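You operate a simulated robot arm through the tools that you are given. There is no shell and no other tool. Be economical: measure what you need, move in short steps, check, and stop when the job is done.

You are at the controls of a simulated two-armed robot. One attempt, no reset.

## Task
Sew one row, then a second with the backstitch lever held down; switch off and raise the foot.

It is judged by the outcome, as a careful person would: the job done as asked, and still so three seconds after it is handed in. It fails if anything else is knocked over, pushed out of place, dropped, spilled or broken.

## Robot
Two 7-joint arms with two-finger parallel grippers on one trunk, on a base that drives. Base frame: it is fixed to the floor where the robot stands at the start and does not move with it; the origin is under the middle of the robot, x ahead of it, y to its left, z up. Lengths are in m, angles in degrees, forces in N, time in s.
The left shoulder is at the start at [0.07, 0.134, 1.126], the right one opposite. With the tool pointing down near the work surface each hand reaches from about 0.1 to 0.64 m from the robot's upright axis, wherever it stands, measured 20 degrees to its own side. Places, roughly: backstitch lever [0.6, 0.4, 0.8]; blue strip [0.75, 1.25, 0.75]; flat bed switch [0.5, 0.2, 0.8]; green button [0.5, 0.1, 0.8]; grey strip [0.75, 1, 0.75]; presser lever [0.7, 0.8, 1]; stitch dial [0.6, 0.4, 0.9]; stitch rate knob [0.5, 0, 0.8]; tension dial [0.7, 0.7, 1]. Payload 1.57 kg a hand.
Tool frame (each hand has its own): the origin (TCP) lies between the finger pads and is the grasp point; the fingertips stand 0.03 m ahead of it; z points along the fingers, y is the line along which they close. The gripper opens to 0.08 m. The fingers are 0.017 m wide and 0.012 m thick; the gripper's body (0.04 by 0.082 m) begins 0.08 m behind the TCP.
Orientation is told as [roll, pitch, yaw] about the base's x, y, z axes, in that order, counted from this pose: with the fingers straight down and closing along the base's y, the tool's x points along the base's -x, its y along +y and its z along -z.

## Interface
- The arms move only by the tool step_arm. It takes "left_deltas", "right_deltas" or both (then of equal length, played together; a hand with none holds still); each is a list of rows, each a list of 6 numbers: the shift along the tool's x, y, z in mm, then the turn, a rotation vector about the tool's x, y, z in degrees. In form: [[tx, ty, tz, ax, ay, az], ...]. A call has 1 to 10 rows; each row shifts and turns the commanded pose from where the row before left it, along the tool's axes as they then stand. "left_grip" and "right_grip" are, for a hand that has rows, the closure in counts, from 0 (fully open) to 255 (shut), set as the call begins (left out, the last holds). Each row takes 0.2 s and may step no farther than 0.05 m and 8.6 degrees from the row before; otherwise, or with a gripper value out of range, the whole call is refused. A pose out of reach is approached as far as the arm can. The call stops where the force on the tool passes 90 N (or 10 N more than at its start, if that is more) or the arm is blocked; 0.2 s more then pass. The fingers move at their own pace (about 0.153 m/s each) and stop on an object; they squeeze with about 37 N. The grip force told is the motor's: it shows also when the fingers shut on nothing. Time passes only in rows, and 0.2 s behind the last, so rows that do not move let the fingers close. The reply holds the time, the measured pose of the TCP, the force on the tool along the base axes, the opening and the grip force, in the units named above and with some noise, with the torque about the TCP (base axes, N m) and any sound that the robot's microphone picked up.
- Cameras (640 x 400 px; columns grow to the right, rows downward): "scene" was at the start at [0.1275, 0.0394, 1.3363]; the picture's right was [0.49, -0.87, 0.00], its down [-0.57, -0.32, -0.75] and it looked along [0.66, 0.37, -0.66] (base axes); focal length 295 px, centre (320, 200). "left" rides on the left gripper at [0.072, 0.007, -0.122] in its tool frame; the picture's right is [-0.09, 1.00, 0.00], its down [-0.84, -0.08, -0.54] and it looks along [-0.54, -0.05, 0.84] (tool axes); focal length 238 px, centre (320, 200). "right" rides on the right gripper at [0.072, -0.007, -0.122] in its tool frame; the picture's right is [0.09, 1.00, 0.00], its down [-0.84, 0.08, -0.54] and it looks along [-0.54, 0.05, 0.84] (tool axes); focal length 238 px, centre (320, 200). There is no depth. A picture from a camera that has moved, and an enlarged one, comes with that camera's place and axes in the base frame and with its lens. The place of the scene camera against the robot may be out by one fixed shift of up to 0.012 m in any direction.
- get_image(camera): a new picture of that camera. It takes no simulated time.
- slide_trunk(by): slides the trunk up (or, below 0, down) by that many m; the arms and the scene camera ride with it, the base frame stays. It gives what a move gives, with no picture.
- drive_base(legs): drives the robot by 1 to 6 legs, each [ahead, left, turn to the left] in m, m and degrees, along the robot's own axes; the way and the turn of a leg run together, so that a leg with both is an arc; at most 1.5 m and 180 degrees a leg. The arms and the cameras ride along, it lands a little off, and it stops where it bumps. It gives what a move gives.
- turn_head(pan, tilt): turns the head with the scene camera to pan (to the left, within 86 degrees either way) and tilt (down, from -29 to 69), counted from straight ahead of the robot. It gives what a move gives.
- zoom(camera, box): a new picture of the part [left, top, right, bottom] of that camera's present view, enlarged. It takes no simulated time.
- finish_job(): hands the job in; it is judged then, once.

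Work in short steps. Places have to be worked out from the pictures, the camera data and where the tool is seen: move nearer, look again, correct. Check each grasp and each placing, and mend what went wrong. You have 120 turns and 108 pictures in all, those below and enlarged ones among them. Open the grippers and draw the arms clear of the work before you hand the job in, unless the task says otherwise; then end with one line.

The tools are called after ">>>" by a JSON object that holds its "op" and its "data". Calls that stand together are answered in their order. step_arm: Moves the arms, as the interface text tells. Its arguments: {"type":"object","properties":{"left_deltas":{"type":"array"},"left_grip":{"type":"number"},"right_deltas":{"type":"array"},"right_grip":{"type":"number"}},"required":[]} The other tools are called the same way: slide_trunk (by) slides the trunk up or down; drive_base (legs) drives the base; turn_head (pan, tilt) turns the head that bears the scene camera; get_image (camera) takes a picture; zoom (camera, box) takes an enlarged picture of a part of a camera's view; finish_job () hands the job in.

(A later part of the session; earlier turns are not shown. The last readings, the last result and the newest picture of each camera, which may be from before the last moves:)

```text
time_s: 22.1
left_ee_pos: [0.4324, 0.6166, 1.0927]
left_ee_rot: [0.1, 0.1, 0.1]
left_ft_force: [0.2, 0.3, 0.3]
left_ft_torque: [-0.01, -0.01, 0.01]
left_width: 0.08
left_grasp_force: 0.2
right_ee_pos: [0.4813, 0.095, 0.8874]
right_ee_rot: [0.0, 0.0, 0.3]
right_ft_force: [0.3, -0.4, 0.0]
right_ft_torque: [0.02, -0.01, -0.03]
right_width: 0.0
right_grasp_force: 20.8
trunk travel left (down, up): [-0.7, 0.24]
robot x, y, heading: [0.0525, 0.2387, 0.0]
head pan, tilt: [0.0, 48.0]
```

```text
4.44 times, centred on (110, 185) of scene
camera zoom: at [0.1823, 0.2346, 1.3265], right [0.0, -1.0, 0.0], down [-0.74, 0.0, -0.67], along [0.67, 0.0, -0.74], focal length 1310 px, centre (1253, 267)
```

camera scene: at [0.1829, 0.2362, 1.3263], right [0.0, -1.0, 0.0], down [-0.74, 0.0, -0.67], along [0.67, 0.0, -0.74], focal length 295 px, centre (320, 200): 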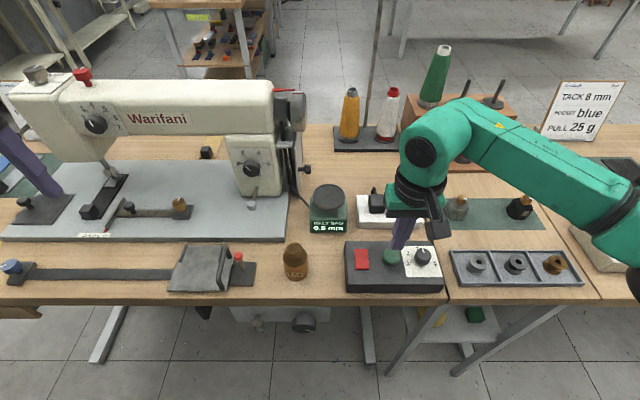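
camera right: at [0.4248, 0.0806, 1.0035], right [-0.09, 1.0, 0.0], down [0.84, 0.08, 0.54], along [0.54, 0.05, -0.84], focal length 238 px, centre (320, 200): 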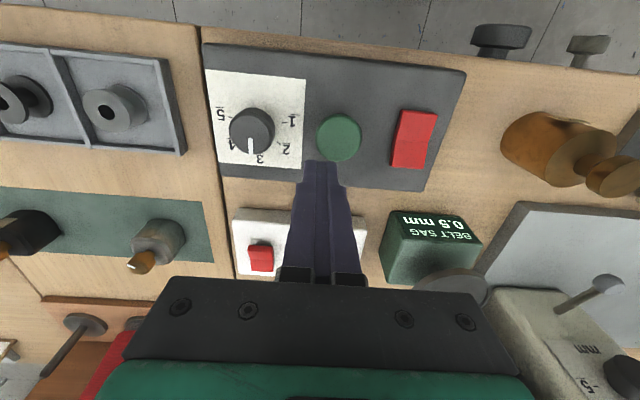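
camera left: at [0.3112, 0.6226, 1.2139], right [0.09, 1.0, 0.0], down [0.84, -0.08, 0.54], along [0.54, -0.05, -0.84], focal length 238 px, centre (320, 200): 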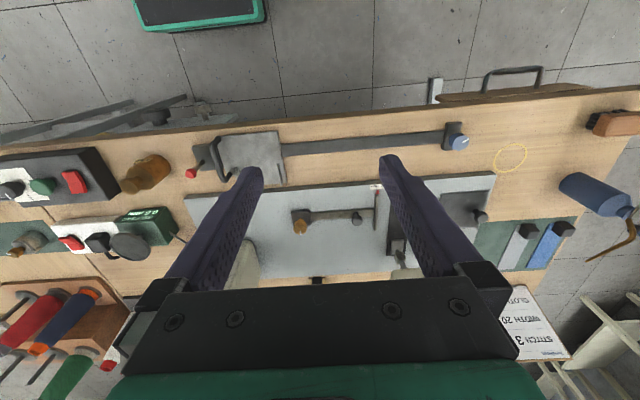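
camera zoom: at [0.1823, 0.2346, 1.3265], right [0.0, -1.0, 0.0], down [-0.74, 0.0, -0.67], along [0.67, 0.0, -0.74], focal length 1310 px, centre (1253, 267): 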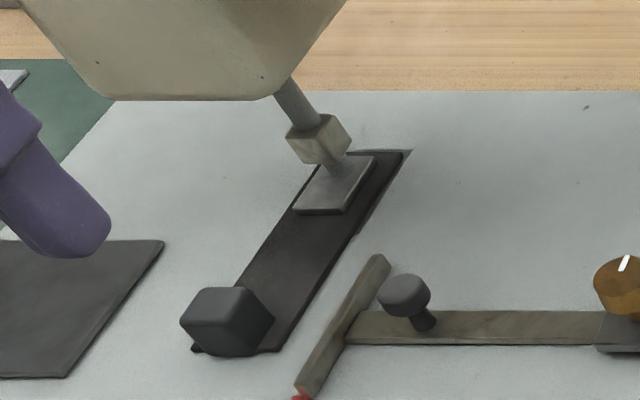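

The rocker flipped (far half down). Press the green button now and listen.

>>> {"op": "step_arm", "data": {"right_deltas": [[0, 2, 15, 0, 0, 0], [0, 0, 8, 0, 0, 0], [0, 0, 3, 0, 0, 0], [0, 0, 3, 0, 0, 0], [0, 0, 1, 0, 0, 0]]}}

```text
time_s: 23.3
left_ee_pos: [0.4312, 0.6175, 1.0921]
left_ee_rot: [0.0, -0.1, 0.1]
left_ft_force: [0.0, 0.2, 0.9]
left_ft_torque: [0.0, 0.0, 0.01]
left_width: 0.08
left_grasp_force: 0.0
right_ee_pos: [0.4827, 0.0997, 0.8596]
right_ee_rot: [0.0, -0.3, 0.1]
right_ft_force: [2.4, -2.6, 15.4]
right_ft_torque: [-0.09, 0.01, 0.05]
right_width: 0.0
right_grasp_force: 21.3
trunk travel left (down, up): [-0.7, 0.24]
robot x, y, heading: [0.049, 0.2363, 0.0]
head pan, tilt: [0.0, 48.0]
heard: click
```

Hold a moment while looking at the needle.

>>> {"op": "step_arm", "data": {"right_deltas": [[0, 0, 0, 0, 0, 0], [0, 0, 0, 0, 0, 0]]}}

>>> {"op": "zoom", "data": {"camera": "scene", "box": [70, 140, 150, 230]}}

```text
time_s: 23.9
left_ee_pos: [0.4327, 0.6174, 1.0934]
left_ee_rot: [0.0, -0.1, 0.0]
left_ft_force: [-0.2, 0.0, 0.2]
left_ft_torque: [-0.02, -0.01, 0.01]
left_width: 0.0797
left_grasp_force: 0.0
right_ee_pos: [0.4835, 0.098, 0.8598]
right_ee_rot: [0.1, -0.2, 0.0]
right_ft_force: [5.1, -3.5, 19.9]
right_ft_torque: [-0.08, -0.07, 0.03]
right_width: 0.0
right_grasp_force: 21.7
trunk travel left (down, up): [-0.7, 0.24]
robot x, y, heading: [0.0493, 0.2365, -0.0]
head pan, tilt: [0.0, 48.0]
```

```text
4.44 times, centred on (110, 185) of scene
camera zoom: at [0.1812, 0.236, 1.3268], right [0.0, -1.0, 0.0], down [-0.74, 0.0, -0.67], along [0.67, 0.0, -0.74], focal length 1310 px, centre (1253, 267)
```

zoom: 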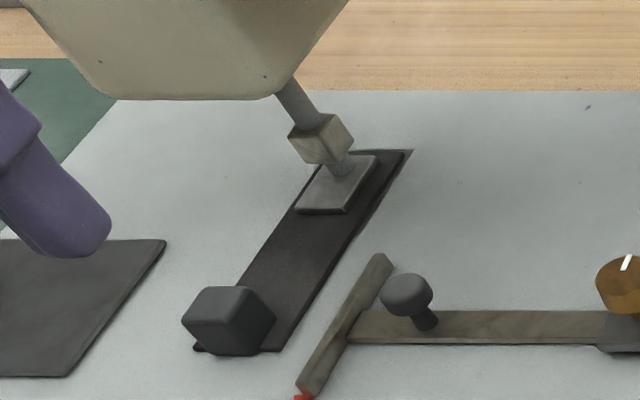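

No visible motion from here. I release the button and bring the left wrist camera nearer the strip to look for stitches.

>>> {"op": "step_arm", "data": {"right_deltas": [[0, 0, -5, 0, 0, 0], [0, 0, -20, 0, 0, 0], [0, 0, -15, 0, 0, 0]], "left_deltas": [[-17, 28, 20, 0, 0, 0], [-17, 28, 30, 0, 0, 0], [-16, 29, 30, 0, 0, 0]]}}

>>> {"op": "get_image", "data": {"camera": "left"}}

```text
time_s: 24.7
left_ee_pos: [0.4845, 0.7023, 1.011]
left_ee_rot: [0.0, 0.0, 0.1]
left_ft_force: [0.8, -0.3, -0.3]
left_ft_torque: [0.02, 0.05, 0.03]
left_width: 0.08
left_grasp_force: 0.0
right_ee_pos: [0.4851, 0.0995, 0.8981]
right_ee_rot: [-0.1, 0.1, 0.0]
right_ft_force: [0.2, 0.5, -0.3]
right_ft_torque: [0.01, 0.02, 0.03]
right_width: 0.0
right_grasp_force: 21.4
trunk travel left (down, up): [-0.7, 0.24]
robot x, y, heading: [0.0507, 0.2387, -0.1]
head pan, tilt: [0.0, 48.0]
```

```text
64 pictures are left
camera left: at [0.4124, 0.7097, 1.1322], right [0.09, 1.0, 0.0], down [0.84, -0.08, 0.54], along [0.54, -0.05, -0.84], focal length 238 px, centre (320, 200)
```

left: 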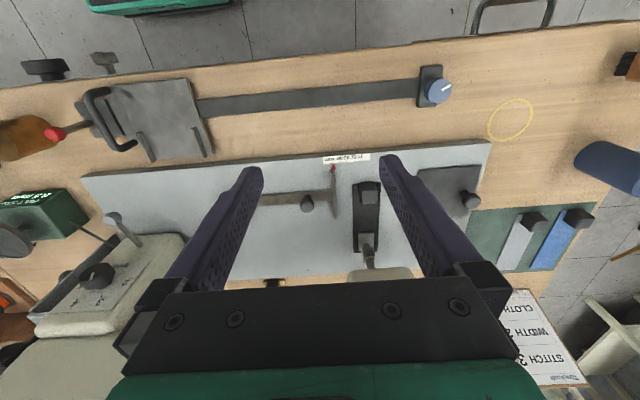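

>>> {"op": "zoom", "data": {"camera": "left", "box": [320, 160, 420, 280]}}

```text
3.33 times, centred on (370, 220) of left
camera zoom: at [0.4124, 0.7097, 1.1322], right [0.09, 1.0, 0.0], down [0.84, -0.08, 0.54], along [0.54, -0.05, -0.84], focal length 794 px, centre (153, 133)
```

zoom: 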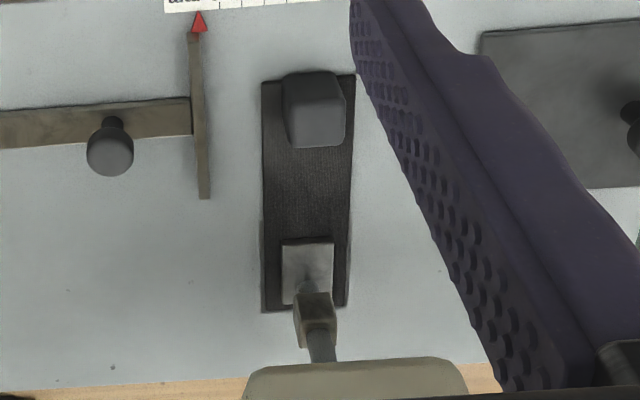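

No stitches, and the foot may actually be slightly raised. I raise the right hand, drive left and tilt the left wrist camera for a low look at the foot.

>>> {"op": "step_arm", "data": {"right_deltas": [[0, 0, -45, 0, 0, 0], [0, 0, -45, 0, 0, 0], [0, 0, -45, 0, 0, 0], [0, 0, -45, 0, 0, 0]], "left_deltas": [[15, 0, 10, 0, -8.5, 0], [0, 0, 10, 0, -8.5, 0], [0, 0, 10, 0, -8.5, 0], [0, 0, 10, 0, -8.5, 0]]}}

>>> {"op": "get_image", "data": {"camera": "left"}}

```text
time_s: 25.7
left_ee_pos: [0.475, 0.7035, 0.9745]
left_ee_rot: [0.1, -34.3, 0.1]
left_ft_force: [-0.4, 0.6, 0.0]
left_ft_torque: [0.02, -0.01, -0.01]
left_width: 0.0797
left_grasp_force: 0.0
right_ee_pos: [0.4824, 0.098, 1.0794]
right_ee_rot: [0.0, -0.1, 0.2]
right_ft_force: [1.1, 0.4, 0.0]
right_ft_torque: [-0.05, -0.02, -0.01]
right_width: 0.0
right_grasp_force: 21.0
trunk travel left (down, up): [-0.7, 0.24]
robot x, y, heading: [0.052, 0.2373, 0.0]
head pan, tilt: [0.0, 48.0]
```

```text
62 pictures are left
camera left: at [0.347, 0.7093, 1.0347], right [0.07, 1.0, 0.05], down [0.39, -0.08, 0.92], along [0.92, -0.05, -0.39], focal length 238 px, centre (320, 200)
```

left: 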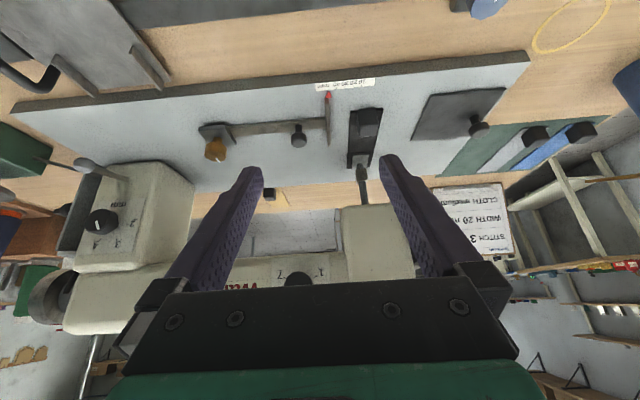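

The view is upside down but shows the foot side-on; zoom in.

>>> {"op": "zoom", "data": {"camera": "left", "box": [330, 100, 400, 215]}}

```text
3.48 times, centred on (365, 158) of left
camera zoom: at [0.347, 0.7093, 1.0347], right [0.07, 1.0, 0.05], down [0.39, -0.08, 0.92], along [0.92, -0.05, -0.39], focal length 829 px, centre (164, 348)
```

zoom: 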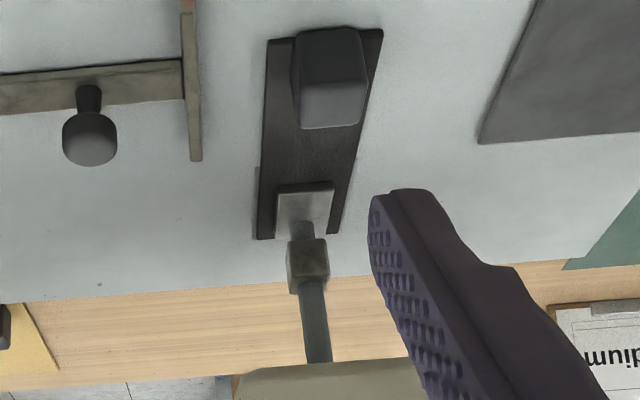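

>>> {"op": "zoom", "data": {"camera": "left", "box": [345, 140, 385, 170]}}

```text
13.33 times, centred on (365, 155) of left
camera zoom: at [0.347, 0.7093, 1.0347], right [0.07, 1.0, 0.05], down [0.39, -0.08, 0.92], along [0.92, -0.05, -0.39], focal length 3178 px, centre (-280, 800)
```

zoom: 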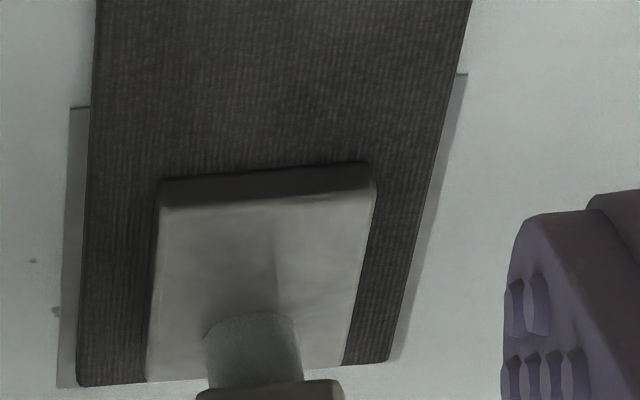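

The foot is down flat on the strip, and no stitches show. I'll press and hold the button longer in this switch state, watching with the left camera.

>>> {"op": "step_arm", "data": {"right_deltas": [[0, 0, 45, 0, 0, 0], [0, 0, 45, 0, 0, 0], [0, 0, 45, 0, 0, 0], [0, 0, 45, 0, 0, 0], [0, 0, 25, 0, 0, 0], [0, 0, 8, 0, 0, 0], [0, 0, 6, 0, 0, 0], [0, 0, 2, 0, 0, 0], [0, 0, 0, 0, 0, 0]]}}

>>> {"op": "step_arm", "data": {"right_deltas": [[0, 0, 0, 0, 0, 0], [0, 0, 0, 0, 0, 0], [0, 0, 0, 0, 0, 0], [0, 0, 0, 0, 0, 0], [0, 0, 0, 0, 0, 0], [0, 0, 0, 0, 0, 0]]}}

>>> {"op": "zoom", "data": {"camera": "left", "box": [330, 100, 400, 215]}}

```text
time_s: 27.7
left_ee_pos: [0.4748, 0.7024, 0.9749]
left_ee_rot: [-0.1, -34.2, 0.0]
left_ft_force: [-0.2, 0.4, -0.3]
left_ft_torque: [-0.02, -0.01, 0.02]
left_width: 0.0801
left_grasp_force: 0.1
right_ee_pos: [0.4828, 0.0983, 0.8596]
right_ee_rot: [0.1, -0.3, 0.1]
right_ft_force: [4.2, -5.8, 21.0]
right_ft_torque: [-0.2, -0.02, 0.07]
right_width: 0.0
right_grasp_force: 20.7
trunk travel left (down, up): [-0.7, 0.24]
robot x, y, heading: [0.0493, 0.2365, 0.1]
head pan, tilt: [0.0, 48.0]
heard: click
```

```text
time_s: 29.1
left_ee_pos: [0.4747, 0.7028, 0.9744]
left_ee_rot: [0.0, -34.0, 0.1]
left_ft_force: [0.1, 0.5, 0.4]
left_ft_torque: [0.02, -0.01, 0.01]
left_width: 0.0801
left_grasp_force: 0.0
right_ee_pos: [0.4834, 0.0985, 0.8578]
right_ee_rot: [0.1, -0.2, 0.1]
right_ft_force: [9.1, -5.4, 27.9]
right_ft_torque: [-0.2, -0.12, 0.05]
right_width: 0.0001
right_grasp_force: 21.6
trunk travel left (down, up): [-0.7, 0.24]
robot x, y, heading: [0.0508, 0.2405, 0.2]
head pan, tilt: [0.0, 48.0]
```

```text
3.48 times, centred on (365, 158) of left
camera zoom: at [0.3475, 0.708, 1.0352], right [0.07, 1.0, 0.05], down [0.39, -0.08, 0.92], along [0.92, -0.05, -0.39], focal length 829 px, centre (164, 348)
```

zoom: 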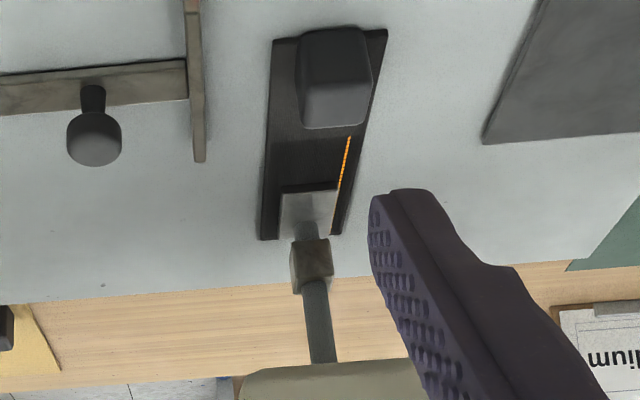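

A row of orange stitches has appeared, running nearly to the block: row one is done. I release the button now.

>>> {"op": "step_arm", "data": {"right_deltas": [[0, 0, -8, 0, 0, 0], [0, 0, -22, 0, 0, 0]]}}

>>> {"op": "zoom", "data": {"camera": "left", "box": [335, 100, 395, 170]}}

```text
time_s: 29.7
left_ee_pos: [0.4759, 0.7025, 0.9747]
left_ee_rot: [0.0, -34.1, 0.0]
left_ft_force: [-0.6, 0.0, -0.5]
left_ft_torque: [0.0, 0.0, 0.03]
left_width: 0.0801
left_grasp_force: 0.0
right_ee_pos: [0.4805, 0.0986, 0.8872]
right_ee_rot: [0.0, 0.1, 0.1]
right_ft_force: [-0.2, 0.1, 0.7]
right_ft_torque: [-0.02, -0.01, -0.02]
right_width: 0.0001
right_grasp_force: 20.7
trunk travel left (down, up): [-0.7, 0.24]
robot x, y, heading: [0.0523, 0.2404, -0.2]
head pan, tilt: [0.0, 48.0]
```

```text
5.71 times, centred on (365, 135) of left
camera zoom: at [0.348, 0.7083, 1.0345], right [0.07, 1.0, 0.05], down [0.39, -0.08, 0.92], along [0.92, -0.05, -0.39], focal length 1362 px, centre (63, 571)
```

zoom: 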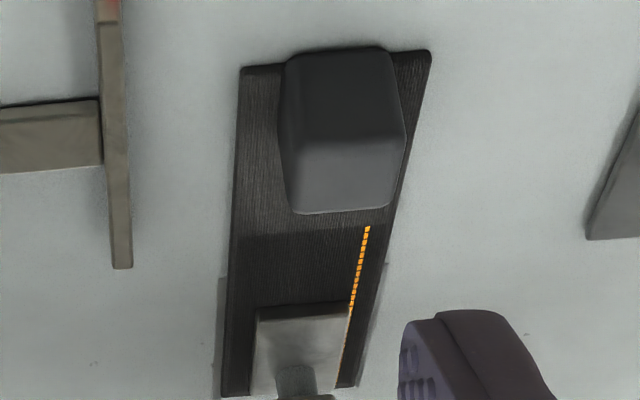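

Row one is on the strip. I level the left hand again and bring it toward the backstitch lever, gripper closed.

>>> {"op": "step_arm", "data": {"left_deltas": [[0, 0, -10, 0, 8.5, 0], [0, 0, -10, 0, 8.5, 0], [0, 0, -10, 0, 8.5, 0], [0, 0, -10, 0, 8.5, 0], [0, -45, 0, 0, 0, 0], [0, -45, 0, 0, 0, 0], [0, -45, 0, 0, 0, 0], [0, -45, 0, 0, 0, 0], [0, -45, 0, 0, 0, 0], [0, -45, 0, 0, 0, 0]], "left_grip": 255}}

>>> {"op": "step_arm", "data": {"left_deltas": [[-22, -22, 25, 0, 0, 0], [-22, -22, 25, 0, 0, 0]]}}

>>> {"op": "get_image", "data": {"camera": "left"}}

>>> {"op": "zoom", "data": {"camera": "scene", "box": [200, 120, 320, 230]}}

```text
time_s: 31.9
left_ee_pos: [0.464, 0.4309, 1.0098]
left_ee_rot: [0.1, 0.0, 0.1]
left_ft_force: [-0.7, -0.1, -0.4]
left_ft_torque: [0.02, 0.03, 0.0]
left_width: 0.0002
left_grasp_force: 21.2
right_ee_pos: [0.4842, 0.0974, 0.8874]
right_ee_rot: [0.1, 0.0, 0.1]
right_ft_force: [0.0, 0.0, 0.4]
right_ft_torque: [0.01, -0.02, 0.04]
right_width: 0.0
right_grasp_force: 21.6
trunk travel left (down, up): [-0.7, 0.24]
robot x, y, heading: [0.0492, 0.235, 0.0]
head pan, tilt: [0.0, 48.0]
```

```text
time_s: 32.5
left_ee_pos: [0.5085, 0.3862, 0.9598]
left_ee_rot: [0.1, 0.0, 0.0]
left_ft_force: [0.0, 0.3, -0.5]
left_ft_torque: [0.0, 0.0, 0.03]
left_width: 0.0
left_grasp_force: 20.8
right_ee_pos: [0.4845, 0.0981, 0.8867]
right_ee_rot: [0.1, 0.0, 0.0]
right_ft_force: [0.1, -0.1, -0.5]
right_ft_torque: [0.02, 0.04, 0.02]
right_width: 0.0
right_grasp_force: 21.6
trunk travel left (down, up): [-0.7, 0.24]
robot x, y, heading: [0.0504, 0.237, -0.1]
head pan, tilt: [0.0, 48.0]
```

```text
57 pictures are left
camera left: at [0.4367, 0.3921, 1.0814], right [0.09, 1.0, 0.0], down [0.84, -0.08, 0.54], along [0.54, -0.05, -0.84], focal length 238 px, centre (320, 200)
```

left: 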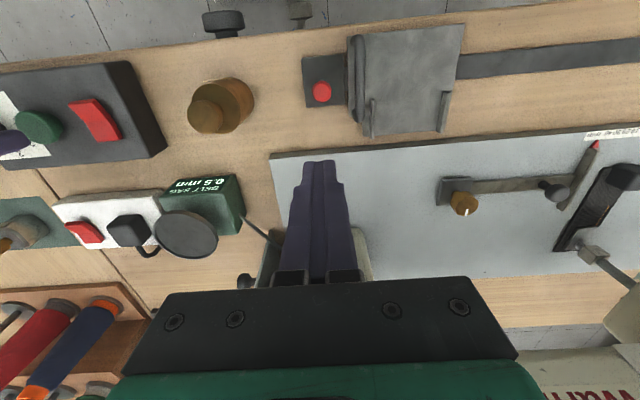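

```text
3.64 times, centred on (260, 175) of scene
camera zoom: at [0.1844, 0.2346, 1.3263], right [0.0, -1.0, 0.0], down [-0.74, 0.0, -0.67], along [0.67, 0.0, -0.74], focal length 1072 px, centre (538, 291)
```

zoom: 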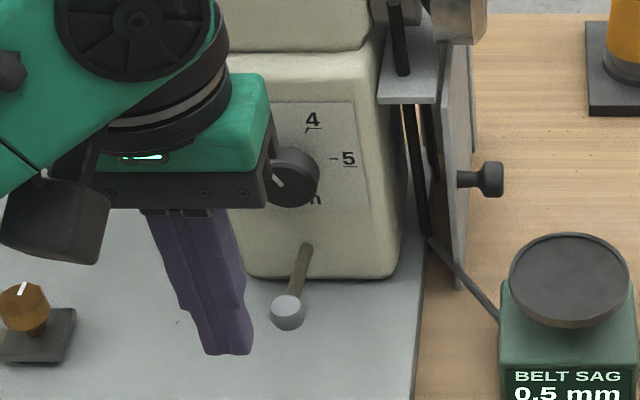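

Ball estimate ≈[0.60,0.387,0.85]. I move the left tips to just above it and check.

>>> {"op": "step_arm", "data": {"left_deltas": [[-30, 0, 0, 0, 0, 0], [-30, 0, 0, 0, 0, 0], [-30, 0, 15, 0, 0, 0], [0, 0, 15, 0, 0, 0]]}}

>>> {"op": "get_image", "data": {"camera": "left"}}

>>> {"op": "zoom", "data": {"camera": "scene", "box": [200, 120, 320, 230]}}

>>> {"op": "get_image", "data": {"camera": "right"}}

```text
time_s: 33.5
left_ee_pos: [0.5973, 0.388, 0.9289]
left_ee_rot: [-0.1, 0.0, 0.1]
left_ft_force: [0.2, 0.5, -0.3]
left_ft_torque: [-0.03, 0.01, 0.03]
left_width: 0.0
left_grasp_force: 21.7
right_ee_pos: [0.4827, 0.099, 0.887]
right_ee_rot: [0.0, 0.0, 0.1]
right_ft_force: [0.0, 0.5, 0.0]
right_ft_torque: [0.01, 0.04, -0.03]
right_width: 0.0
right_grasp_force: 21.2
trunk travel left (down, up): [-0.7, 0.24]
robot x, y, heading: [0.0479, 0.238, 0.2]
head pan, tilt: [0.0, 48.0]
```

```text
55 pictures are left
camera left: at [0.5252, 0.3938, 1.0517], right [0.09, 1.0, 0.0], down [0.84, -0.08, 0.54], along [0.54, -0.05, -0.84], focal length 238 px, centre (320, 200)
```

left: 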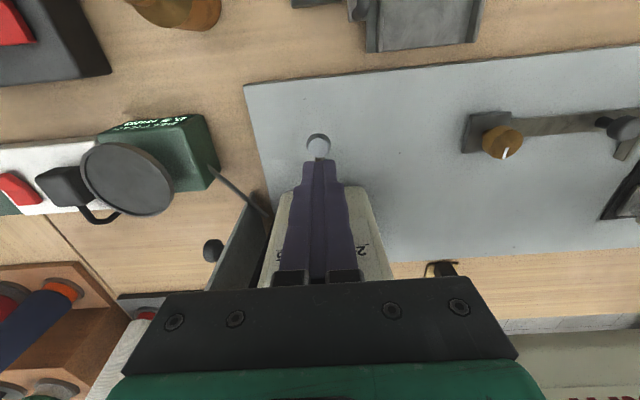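

```text
3.64 times, centred on (260, 175) of scene
camera zoom: at [0.183, 0.2362, 1.3265], right [0.0, -1.0, 0.0], down [-0.74, 0.0, -0.67], along [0.67, 0.0, -0.74], focal length 1072 px, centre (538, 291)
```

zoom: 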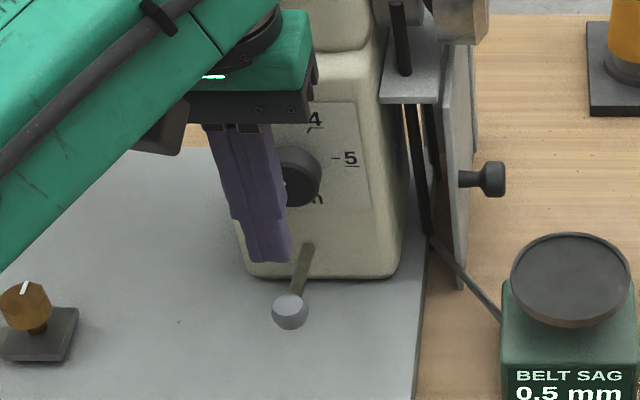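

```text
53 pictures are left
camera right: at [0.4106, 0.0913, 1.0068], right [-0.09, 1.0, 0.0], down [0.84, 0.08, 0.54], along [0.54, 0.05, -0.84], focal length 238 px, centre (320, 200)
```

right: 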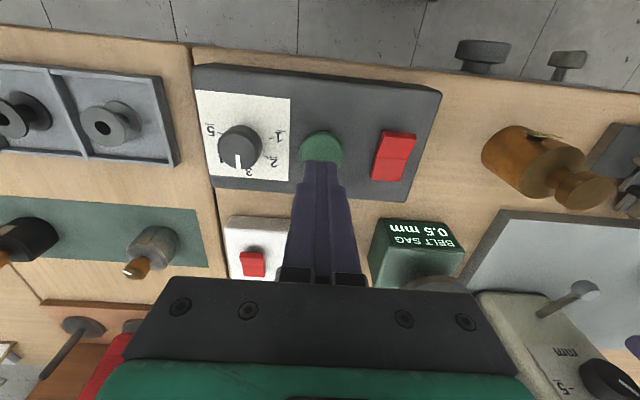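

All views now agree: ball centre ≈[0.599,0.386,0.85], ~22 mm wide. I lower the closed left tips to its top.

>>> {"op": "step_arm", "data": {"left_deltas": [[-4, -2, 15, 0, 0, 0], [0, 0, 12, 0, 0, 0], [0, 0, 6, 0, 0, 0], [0, 0, 4, 0, 0, 0]]}}

>>> {"op": "step_arm", "data": {"left_deltas": [[0, 0, 4, 0, 0, 0], [0, 0, 4, 0, 0, 0]]}}

>>> {"op": "zoom", "data": {"camera": "left", "box": [240, 90, 400, 190]}}

>>> {"op": "zoom", "data": {"camera": "scene", "box": [220, 150, 300, 220]}}

```text
time_s: 34.5
left_ee_pos: [0.5999, 0.386, 0.8946]
left_ee_rot: [0.0, 0.0, 0.0]
left_ft_force: [-0.4, 0.4, -0.1]
left_ft_torque: [0.03, 0.0, 0.01]
left_width: 0.0
left_grasp_force: 21.3
right_ee_pos: [0.4839, 0.0979, 0.8872]
right_ee_rot: [0.1, 0.0, 0.1]
right_ft_force: [-0.2, 0.5, 0.2]
right_ft_torque: [-0.03, 0.0, 0.02]
right_width: 0.0001
right_grasp_force: 21.3
trunk travel left (down, up): [-0.7, 0.24]
robot x, y, heading: [0.0485, 0.2403, 0.0]
head pan, tilt: [0.0, 48.0]
```

```text
time_s: 35.1
left_ee_pos: [0.6007, 0.3866, 0.8863]
left_ee_rot: [-0.1, 0.0, 0.1]
left_ft_force: [-1.0, -0.6, 2.3]
left_ft_torque: [0.0, 0.06, -0.02]
left_width: 0.0001
left_grasp_force: 21.2
right_ee_pos: [0.4816, 0.0989, 0.887]
right_ee_rot: [0.1, 0.0, 0.0]
right_ft_force: [-0.2, 0.4, 0.2]
right_ft_torque: [-0.02, 0.0, 0.02]
right_width: 0.0
right_grasp_force: 21.0
trunk travel left (down, up): [-0.7, 0.24]
robot x, y, heading: [0.0526, 0.2368, 0.2]
head pan, tilt: [0.0, 48.0]
```

```text
4.00 times, centred on (320, 140) of left
camera zoom: at [0.5284, 0.3921, 1.0077], right [0.09, 1.0, 0.0], down [0.84, -0.08, 0.54], along [0.54, -0.05, -0.84], focal length 953 px, centre (320, 440)
```

zoom: 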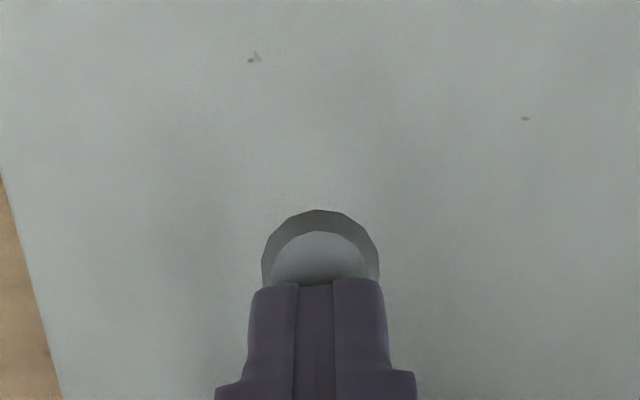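

```text
5.71 times, centred on (260, 185) of scene
camera zoom: at [0.1825, 0.2358, 1.3265], right [0.0, -1.0, 0.0], down [-0.74, 0.0, -0.67], along [0.67, 0.0, -0.74], focal length 1684 px, centre (663, 286)
```

zoom: 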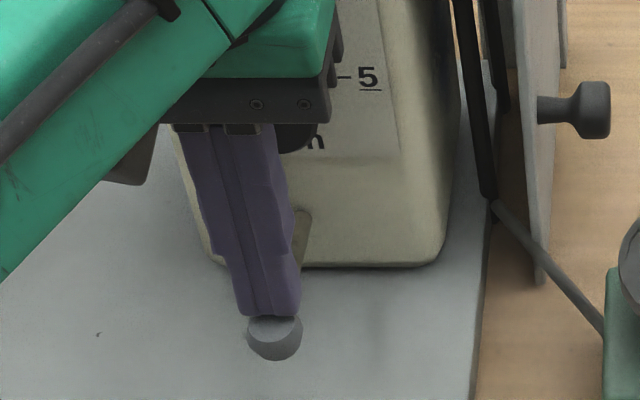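

The tips rest on the lever knob (2.3 N). Press down in small steps.

>>> {"op": "step_arm", "data": {"left_deltas": [[0, 0, 3, 0, 0, 0], [0, 0, 3, 0, 0, 0], [0, 0, 3, 0, 0, 0]]}}

>>> {"op": "zoom", "data": {"camera": "scene", "box": [220, 150, 300, 220]}}

```text
time_s: 35.9
left_ee_pos: [0.6001, 0.3863, 0.8762]
left_ee_rot: [0.0, 0.0, 0.2]
left_ft_force: [-1.0, 0.5, 3.7]
left_ft_torque: [0.02, 0.05, 0.0]
left_width: 0.0
left_grasp_force: 21.5
right_ee_pos: [0.4825, 0.0999, 0.8881]
right_ee_rot: [-0.1, -0.1, 0.2]
right_ft_force: [0.1, 0.8, 0.2]
right_ft_torque: [0.02, 0.01, 0.0]
right_width: 0.0
right_grasp_force: 20.9
trunk travel left (down, up): [-0.7, 0.24]
robot x, y, heading: [0.051, 0.2375, 0.1]
head pan, tilt: [0.0, 48.0]
```

```text
5.71 times, centred on (260, 185) of scene
camera zoom: at [0.1822, 0.236, 1.3266], right [0.0, -1.0, 0.0], down [-0.74, 0.0, -0.67], along [0.67, 0.0, -0.74], focal length 1684 px, centre (663, 286)
```

zoom: 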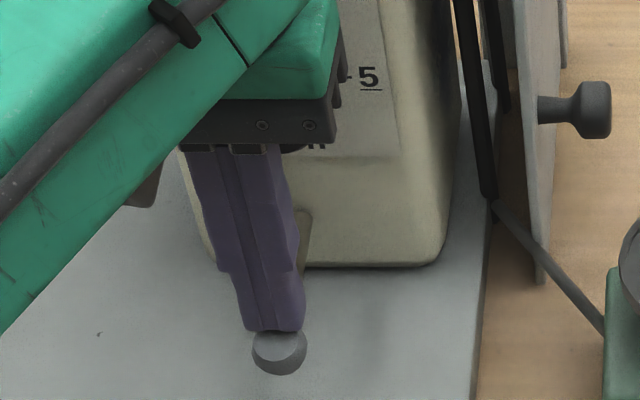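

The lever goes down freely (3.7 N). Continue to its stop.

>>> {"op": "step_arm", "data": {"left_deltas": [[0, 0, 3, 0, 0, 0], [0, 0, 3, 0, 0, 0], [0, 0, 3, 0, 0, 0]]}}

>>> {"op": "zoom", "data": {"camera": "scene", "box": [220, 150, 300, 220]}}

>>> {"op": "zoom", "data": {"camera": "left", "box": [240, 90, 400, 190]}}

```text
time_s: 36.7
left_ee_pos: [0.6006, 0.3856, 0.8668]
left_ee_rot: [0.1, -0.1, 0.1]
left_ft_force: [0.6, -1.2, 3.8]
left_ft_torque: [0.0, 0.08, -0.02]
left_width: 0.0
left_grasp_force: 21.1
right_ee_pos: [0.4823, 0.0978, 0.8881]
right_ee_rot: [0.0, 0.0, 0.1]
right_ft_force: [-0.7, -0.4, -0.4]
right_ft_torque: [0.0, -0.01, 0.01]
right_width: 0.0001
right_grasp_force: 20.8
trunk travel left (down, up): [-0.7, 0.24]
robot x, y, heading: [0.0489, 0.2385, -0.0]
head pan, tilt: [0.0, 48.0]
```

```text
5.71 times, centred on (260, 185) of scene
camera zoom: at [0.182, 0.2357, 1.3266], right [0.0, -1.0, 0.0], down [-0.74, 0.0, -0.67], along [0.67, 0.0, -0.74], focal length 1684 px, centre (663, 286)
```

zoom: 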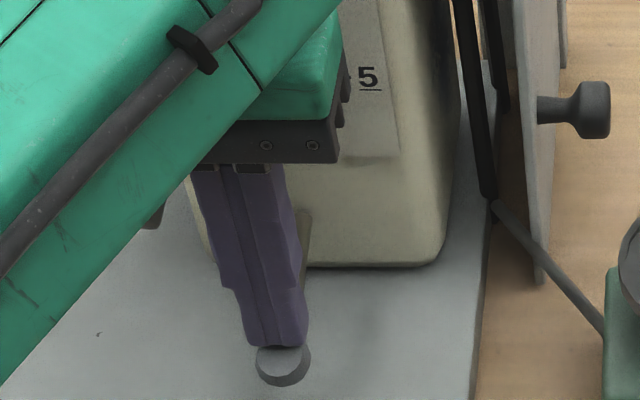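

```text
4.00 times, centred on (320, 140) of left
camera zoom: at [0.5284, 0.3921, 0.9897], right [0.09, 1.0, 0.0], down [0.84, -0.08, 0.54], along [0.54, -0.05, -0.84], focal length 953 px, centre (320, 440)
```

zoom: 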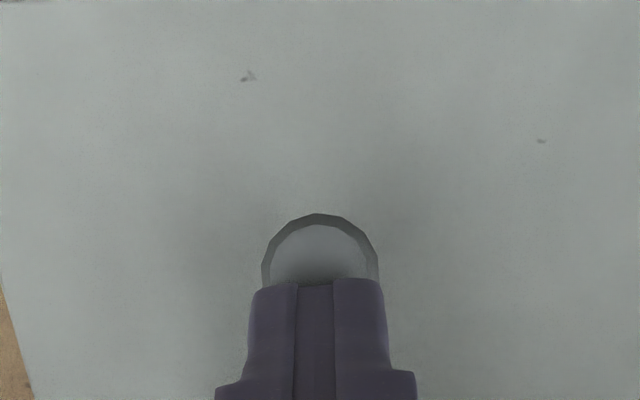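

Still moving freely; continue.

>>> {"op": "step_arm", "data": {"left_deltas": [[0, 0, 3, 0, 0, 0], [0, 0, 3, 0, 0, 0]]}}

>>> {"op": "step_arm", "data": {"left_deltas": [[0, 0, 2, 0, 0, 0], [0, 0, 2, 0, 0, 0]]}}

>>> {"op": "zoom", "data": {"camera": "scene", "box": [220, 150, 300, 220]}}

```text
time_s: 37.3
left_ee_pos: [0.5999, 0.3861, 0.867]
left_ee_rot: [0.1, -0.7, 0.2]
left_ft_force: [6.4, 2.3, 30.4]
left_ft_torque: [0.09, -0.1, -0.19]
left_width: 0.0001
left_grasp_force: 21.0
right_ee_pos: [0.4801, 0.0987, 0.8883]
right_ee_rot: [0.1, -0.3, 0.0]
right_ft_force: [-0.2, -0.2, -0.3]
right_ft_torque: [0.01, -0.01, 0.03]
right_width: 0.0
right_grasp_force: 21.2
trunk travel left (down, up): [-0.7, 0.24]
robot x, y, heading: [0.0504, 0.2382, -0.0]
head pan, tilt: [0.0, 48.0]
```

```text
time_s: 37.9
left_ee_pos: [0.6002, 0.3862, 0.8658]
left_ee_rot: [0.1, -1.0, 0.2]
left_ft_force: [11.3, 5.4, 49.9]
left_ft_torque: [0.18, -0.25, 0.16]
left_width: 0.0
left_grasp_force: 21.2
right_ee_pos: [0.478, 0.0977, 0.889]
right_ee_rot: [0.1, -0.3, 0.1]
right_ft_force: [0.0, -0.1, 0.3]
right_ft_torque: [-0.02, -0.01, 0.04]
right_width: 0.0
right_grasp_force: 21.5
trunk travel left (down, up): [-0.7, 0.24]
robot x, y, heading: [0.0477, 0.2374, -0.1]
head pan, tilt: [0.0, 48.0]
```

```text
5.71 times, centred on (260, 185) of scene
camera zoom: at [0.1764, 0.2349, 1.3276], right [0.0, -1.0, 0.0], down [-0.74, 0.0, -0.67], along [0.67, 0.0, -0.74], focal length 1684 px, centre (663, 286)
```

zoom: 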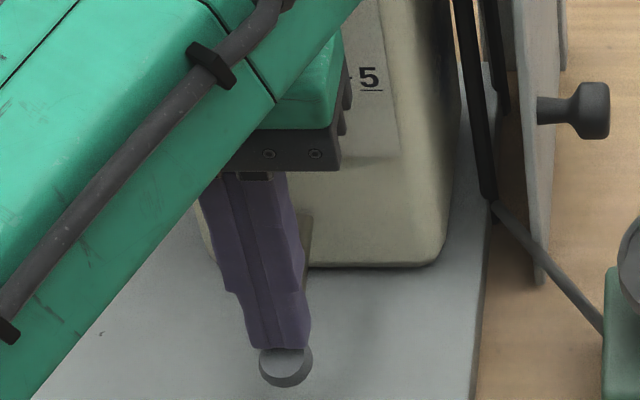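

The lever is at its stop. I ease the left force a little, keep holding, and press the button with the same timing as before.

>>> {"op": "step_arm", "data": {"left_deltas": [[0, 0, -3, 0, 0, 0], [0, 0, -2, 0, 0, 0], [0, 0, 0, 0, 0, 0], [0, 0, 0, 0, 0, 0], [0, 0, 0, 0, 0, 0], [0, 0, 0, 0, 0, 0]], "right_deltas": [[0, 0, 0, 0, 0, 0], [-2, 0, 12, 0, 0, 0], [0, 0, 8, 0, 0, 0], [0, 0, 8, 0, 0, 0], [0, 0, 2, 0, 0, 0], [0, 0, 0, 0, 0, 0]]}}

>>> {"op": "step_arm", "data": {"left_deltas": [[0, 0, 0, 0, 0, 0], [0, 0, 0, 0, 0, 0], [0, 0, 0, 0, 0, 0], [0, 0, 0, 0, 0, 0], [0, 0, 0, 0, 0, 0], [0, 0, 0, 0, 0, 0]], "right_deltas": [[0, 0, 0, 0, 0, 0], [0, 0, 0, 0, 0, 0], [0, 0, 0, 0, 0, 0], [0, 0, 0, 0, 0, 0], [0, 0, 0, 0, 0, 0], [0, 0, 0, 0, 0, 0]]}}

>>> {"op": "zoom", "data": {"camera": "scene", "box": [70, 140, 150, 230]}}

```text
time_s: 39.3
left_ee_pos: [0.5984, 0.3864, 0.8661]
left_ee_rot: [0.1, -0.6, 0.1]
left_ft_force: [13.1, 3.7, 31.6]
left_ft_torque: [0.13, -0.34, -0.02]
left_width: 0.0
left_grasp_force: 21.1
right_ee_pos: [0.4832, 0.0968, 0.8593]
right_ee_rot: [0.1, -0.4, 0.2]
right_ft_force: [3.3, -2.5, 15.4]
right_ft_torque: [-0.1, 0.05, 0.14]
right_width: 0.0
right_grasp_force: 21.1
trunk travel left (down, up): [-0.7, 0.24]
robot x, y, heading: [0.0492, 0.2367, 0.2]
head pan, tilt: [0.0, 48.0]
heard: click
```

```text
time_s: 40.7
left_ee_pos: [0.5998, 0.3853, 0.8669]
left_ee_rot: [0.0, -0.4, 0.1]
left_ft_force: [10.7, 2.1, 32.8]
left_ft_torque: [0.08, -0.27, 0.01]
left_width: 0.0
left_grasp_force: 22.0
right_ee_pos: [0.4822, 0.0968, 0.8599]
right_ee_rot: [0.2, -0.3, 0.0]
right_ft_force: [10.0, -3.7, 20.3]
right_ft_torque: [-0.08, -0.16, -0.01]
right_width: 0.0
right_grasp_force: 21.0
trunk travel left (down, up): [-0.7, 0.24]
robot x, y, heading: [0.0477, 0.2383, 0.1]
head pan, tilt: [0.0, 48.0]
```

```text
4.44 times, centred on (110, 185) of scene
camera zoom: at [0.1786, 0.2351, 1.3271], right [0.0, -1.0, 0.0], down [-0.74, 0.0, -0.67], along [0.67, 0.0, -0.74], focal length 1310 px, centre (1253, 267)
```

zoom: 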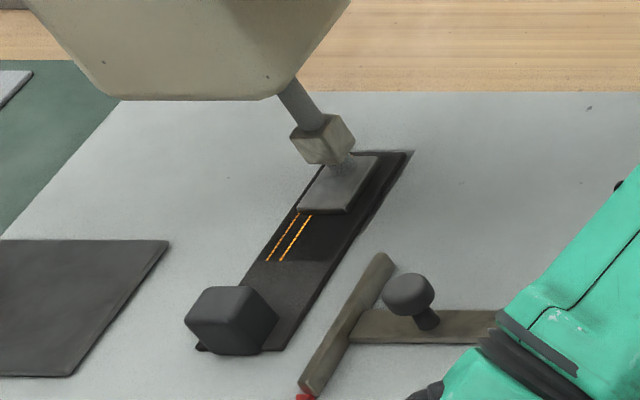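

Two rows of stitches now show. Release the button first, then let the lever up.

>>> {"op": "step_arm", "data": {"left_deltas": [[0, 0, 0, 0, 0, 0], [0, 0, 0, 0, 0, 0], [0, 0, 0, 0, 0, 0]], "right_deltas": [[0, 0, -8, 0, 0, 0], [0, 0, -22, 0, 0, 0], [0, 0, 0, 0, 0, 0]]}}

>>> {"op": "step_arm", "data": {"left_deltas": [[0, 0, -8, 0, 0, 0], [0, 0, -10, 0, 0, 0], [0, 0, -12, 0, 0, 0], [10, 0, -20, 0, 0, 0], [20, 0, -30, 0, 0, 0]]}}

>>> {"op": "zoom", "data": {"camera": "scene", "box": [80, 170, 120, 220]}}

>>> {"op": "zoom", "data": {"camera": "scene", "box": [220, 120, 420, 300]}}

```text
time_s: 41.5
left_ee_pos: [0.5995, 0.3864, 0.867]
left_ee_rot: [0.0, -0.5, 0.1]
left_ft_force: [8.6, 2.9, 35.5]
left_ft_torque: [0.11, -0.21, 0.0]
left_width: 0.0001
left_grasp_force: 21.5
right_ee_pos: [0.4824, 0.0976, 0.8887]
right_ee_rot: [0.1, -0.1, 0.2]
right_ft_force: [0.0, 0.6, -0.4]
right_ft_torque: [0.0, 0.02, 0.03]
right_width: 0.0
right_grasp_force: 20.9
trunk travel left (down, up): [-0.7, 0.24]
robot x, y, heading: [0.0497, 0.2402, 0.2]
head pan, tilt: [0.0, 48.0]
```

```text
time_s: 42.7
left_ee_pos: [0.5698, 0.3882, 0.9428]
left_ee_rot: [0.0, 0.1, 0.1]
left_ft_force: [-0.4, -0.4, 0.8]
left_ft_torque: [0.01, -0.04, 0.01]
left_width: 0.0001
left_grasp_force: 21.2
right_ee_pos: [0.4843, 0.0992, 0.8879]
right_ee_rot: [-0.1, -0.2, 0.1]
right_ft_force: [-0.2, -0.3, -1.0]
right_ft_torque: [-0.02, 0.0, -0.02]
right_width: 0.0002
right_grasp_force: 20.8
trunk travel left (down, up): [-0.7, 0.24]
robot x, y, heading: [0.0515, 0.2353, -0.0]
head pan, tilt: [0.0, 48.0]
```

```text
8.00 times, centred on (100, 195) of scene
camera zoom: at [0.1813, 0.2367, 1.3266], right [0.0, -1.0, 0.0], down [-0.74, 0.0, -0.67], along [0.67, 0.0, -0.74], focal length 2358 px, centre (2080, 240)
```

zoom: 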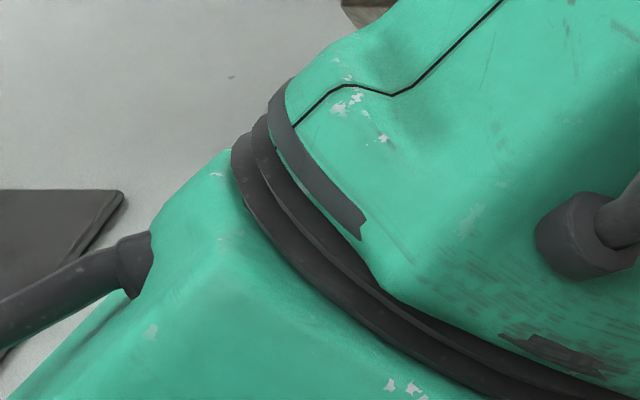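

```text
2.22 times, centred on (320, 210) of scene
camera zoom: at [0.1813, 0.2367, 1.3266], right [0.0, -1.0, 0.0], down [-0.74, 0.0, -0.67], along [0.67, 0.0, -0.74], focal length 655 px, centre (320, 178)
```

zoom: 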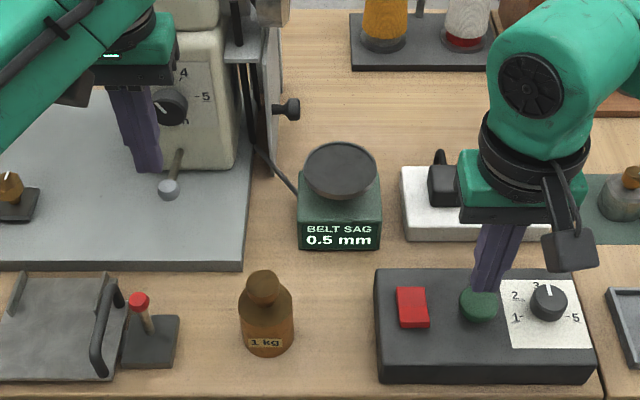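

The lever has sprung back. Now switch off by pressing the rocker's near half.

>>> {"op": "step_arm", "data": {"right_deltas": [[10, 29, -5, 0, 0, 0], [11, 29, 0, 0, 0, 0], [0, 0, 8, 0, 0, 0], [0, 0, 8, 0, 0, 0], [0, 0, 5, 0, 0, 0], [0, 0, 4, 0, 0, 0], [0, 0, 3, 0, 0, 0], [0, 0, 3, 0, 0, 0], [0, 0, 2, 0, 0, 0]]}}

```text
time_s: 44.7
left_ee_pos: [0.5708, 0.3874, 0.9426]
left_ee_rot: [0.0, 0.0, 0.0]
left_ft_force: [0.0, 0.9, 0.7]
left_ft_torque: [0.01, -0.01, 0.0]
left_width: 0.0
left_grasp_force: 21.3
right_ee_pos: [0.4642, 0.1569, 0.8596]
right_ee_rot: [0.1, -0.2, 0.1]
right_ft_force: [2.8, -2.1, 8.8]
right_ft_torque: [-0.07, -0.06, -0.02]
right_width: 0.0002
right_grasp_force: 20.7
trunk travel left (down, up): [-0.7, 0.24]
robot x, y, heading: [0.051, 0.2377, -0.2]
head pan, tilt: [0.0, 48.0]
heard: click
```

A click. I raise both hands well clear and check the rocker.

>>> {"op": "step_arm", "data": {"right_deltas": [[0, 0, -15, 0, 0, 0], [0, 0, -45, 0, 0, 0], [0, 0, -45, 0, 0, 0], [20, -20, -45, 0, 0, 0], [20, -20, -45, 0, 0, 0]], "left_deltas": [[30, 0, 0, 0, 0, 0], [40, 0, -30, 0, 0, 0], [40, 0, -40, 0, 0, 0], [0, 20, -40, 0, 0, 0], [0, 40, 0, 0, 0, 0]]}}

>>> {"op": "get_image", "data": {"camera": "scene"}}

>>> {"op": "zoom", "data": {"camera": "scene", "box": [335, 235, 415, 295]}}

```text
refused: row 3 steps farther than a row can; nothing moved
```

```text
43 pictures are left
camera scene: at [0.1825, 0.2359, 1.3267], right [0.0, -1.0, 0.0], down [-0.74, 0.0, -0.67], along [0.67, 0.0, -0.74], focal length 295 px, centre (320, 200)
```

scene: 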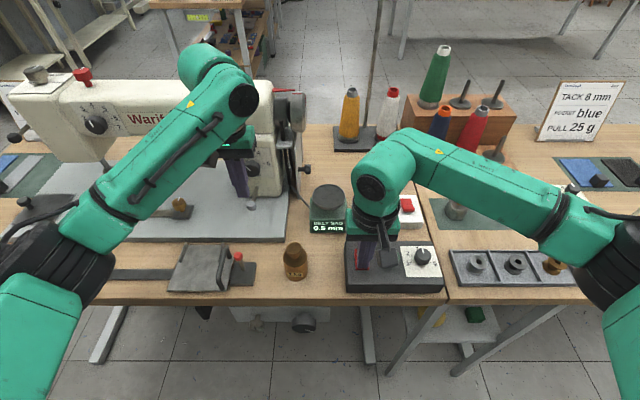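

```text
6.67 times, centred on (375, 265) of scene
camera zoom: at [0.1825, 0.2359, 1.3267], right [0.0, -1.0, 0.0], down [-0.74, 0.0, -0.67], along [0.67, 0.0, -0.74], focal length 1965 px, centre (-47, -233)
```

zoom: 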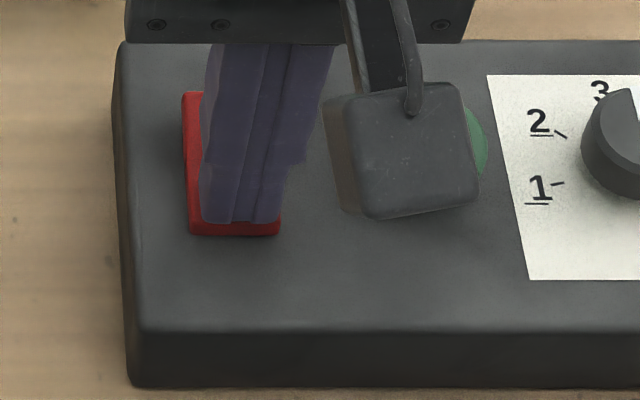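

One row was too long; I retry with smaller steps.

>>> {"op": "step_arm", "data": {"right_deltas": [[0, 0, -15, 0, 0, 0], [0, 0, -45, 0, 0, 0], [0, 0, -45, 0, 0, 0], [15, -15, -40, 0, 0, 0], [15, -15, -40, 0, 0, 0]], "left_deltas": [[30, 0, 0, 0, 0, 0], [35, 0, -30, 0, 0, 0], [30, 0, -38, 0, 0, 0], [0, 20, -40, 0, 0, 0], [0, 40, 0, 0, 0, 0]]}}

>>> {"op": "zoom", "data": {"camera": "scene", "box": [335, 235, 415, 295]}}

```text
time_s: 45.9
left_ee_pos: [0.474, 0.4488, 1.0489]
left_ee_rot: [-0.2, 0.0, 0.1]
left_ft_force: [-0.5, 0.3, 0.1]
left_ft_torque: [0.01, -0.01, -0.01]
left_width: 0.0
left_grasp_force: 21.9
right_ee_pos: [0.4331, 0.1278, 1.0455]
right_ee_rot: [-0.1, -0.1, 0.2]
right_ft_force: [0.1, 0.8, 0.4]
right_ft_torque: [-0.03, -0.01, 0.01]
right_width: 0.0
right_grasp_force: 21.4
trunk travel left (down, up): [-0.7, 0.24]
robot x, y, heading: [0.0494, 0.2358, 0.1]
head pan, tilt: [0.0, 48.0]
```

```text
6.67 times, centred on (375, 265) of scene
camera zoom: at [0.1813, 0.2381, 1.3266], right [0.0, -1.0, 0.0], down [-0.74, 0.0, -0.67], along [0.67, 0.0, -0.74], focal length 1965 px, centre (-47, -233)
```

zoom: 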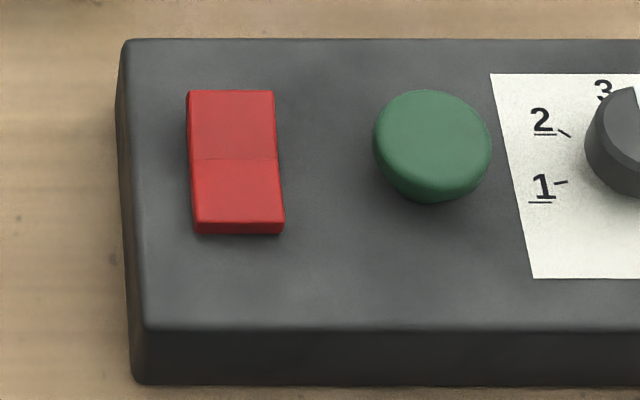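

Switch is off (near half down). Now drive left for the presser lever and look.

>>> {"op": "drive_base", "data": {"legs": [[0, 0.42, 0]]}}

>>> {"op": "turn_head", "data": {"pan": 15, "tilt": 30}}

>>> {"op": "get_image", "data": {"camera": "scene"}}

>>> {"op": "get_image", "data": {"camera": "left"}}

```text
time_s: 48.5
left_ee_pos: [0.4741, 0.8666, 1.0497]
left_ee_rot: [0.0, 0.0, 0.1]
left_ft_force: [0.9, 0.2, 0.0]
left_ft_torque: [-0.03, 0.01, 0.01]
left_width: 0.0
left_grasp_force: 21.0
right_ee_pos: [0.4338, 0.5468, 1.0454]
right_ee_rot: [0.1, 0.0, 0.0]
right_ft_force: [-0.4, -0.1, -0.1]
right_ft_torque: [-0.02, 0.0, -0.02]
right_width: 0.0
right_grasp_force: 21.4
trunk travel left (down, up): [-0.7, 0.24]
robot x, y, heading: [0.0464, 0.6586, 0.2]
head pan, tilt: [0.0, 48.0]
```

```text
time_s: 49.3
left_ee_pos: [0.4742, 0.8672, 1.0497]
left_ee_rot: [-0.1, 0.0, 0.1]
left_ft_force: [0.0, 0.6, 0.1]
left_ft_torque: [0.02, -0.02, 0.01]
left_width: 0.0
left_grasp_force: 21.6
right_ee_pos: [0.434, 0.5466, 1.0442]
right_ee_rot: [0.1, 0.0, 0.2]
right_ft_force: [-0.1, 0.0, 0.0]
right_ft_torque: [0.0, 0.0, 0.0]
right_width: 0.0
right_grasp_force: 21.3
trunk travel left (down, up): [-0.7, 0.24]
robot x, y, heading: [0.0483, 0.6575, 0.1]
head pan, tilt: [15.0, 30.0]
```

```text
40 pictures are left
camera scene: at [0.1907, 0.6791, 1.3532], right [0.26, -0.97, 0.0], down [-0.48, -0.13, -0.87], along [0.84, 0.23, -0.5], focal length 295 px, centre (320, 200)
```

scene: 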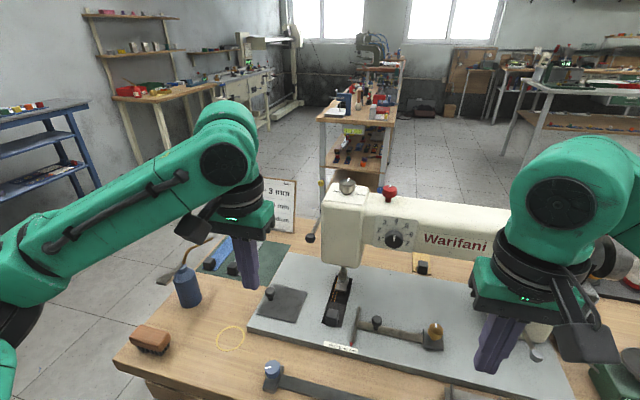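

```text
39 pictures are left
camera left: at [0.4022, 0.8727, 1.1709], right [0.09, 1.0, 0.0], down [0.84, -0.08, 0.54], along [0.54, -0.05, -0.84], focal length 238 px, centre (320, 200)
```

left: 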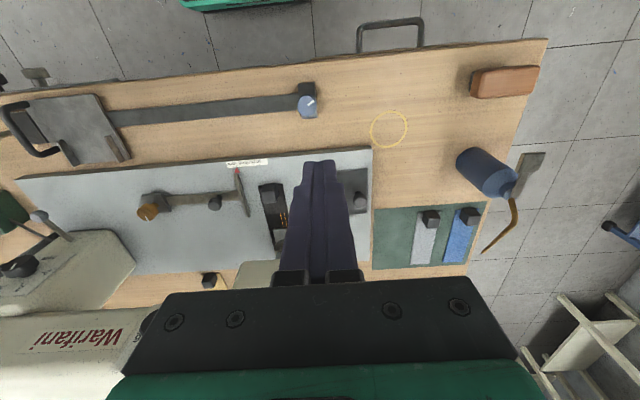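

Triangulation puts the presser-lever knob at about [0.66,0.825,0.98]. I zoom for the lever's direction.

>>> {"op": "zoom", "data": {"camera": "scene", "box": [290, 170, 370, 270]}}

>>> {"op": "zoom", "data": {"camera": "scene", "box": [310, 260, 370, 335]}}

```text
4.00 times, centred on (330, 220) of scene
camera zoom: at [0.1907, 0.6791, 1.3532], right [0.26, -0.97, 0.0], down [-0.48, -0.13, -0.87], along [0.84, 0.23, -0.5], focal length 1179 px, centre (280, 120)
```

zoom: 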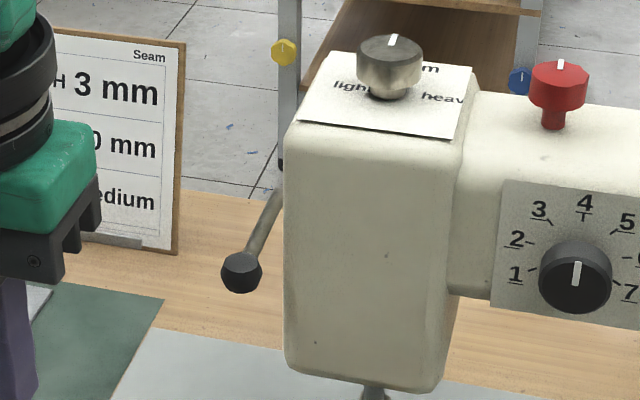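

```text
5.33 times, centred on (340, 298) of scene
camera zoom: at [0.1907, 0.6791, 1.3532], right [0.26, -0.97, 0.0], down [-0.48, -0.13, -0.87], along [0.84, 0.23, -0.5], focal length 1572 px, centre (213, -320)
```

zoom: 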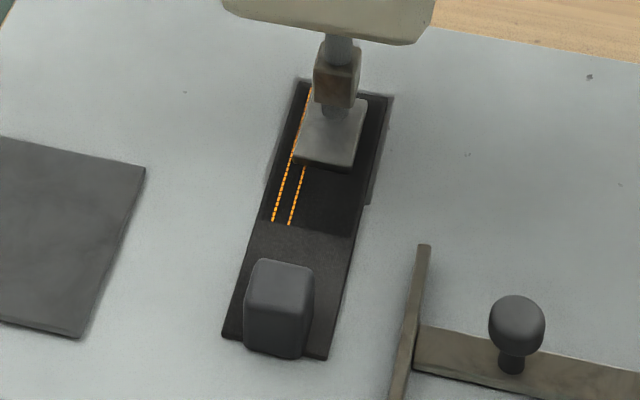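

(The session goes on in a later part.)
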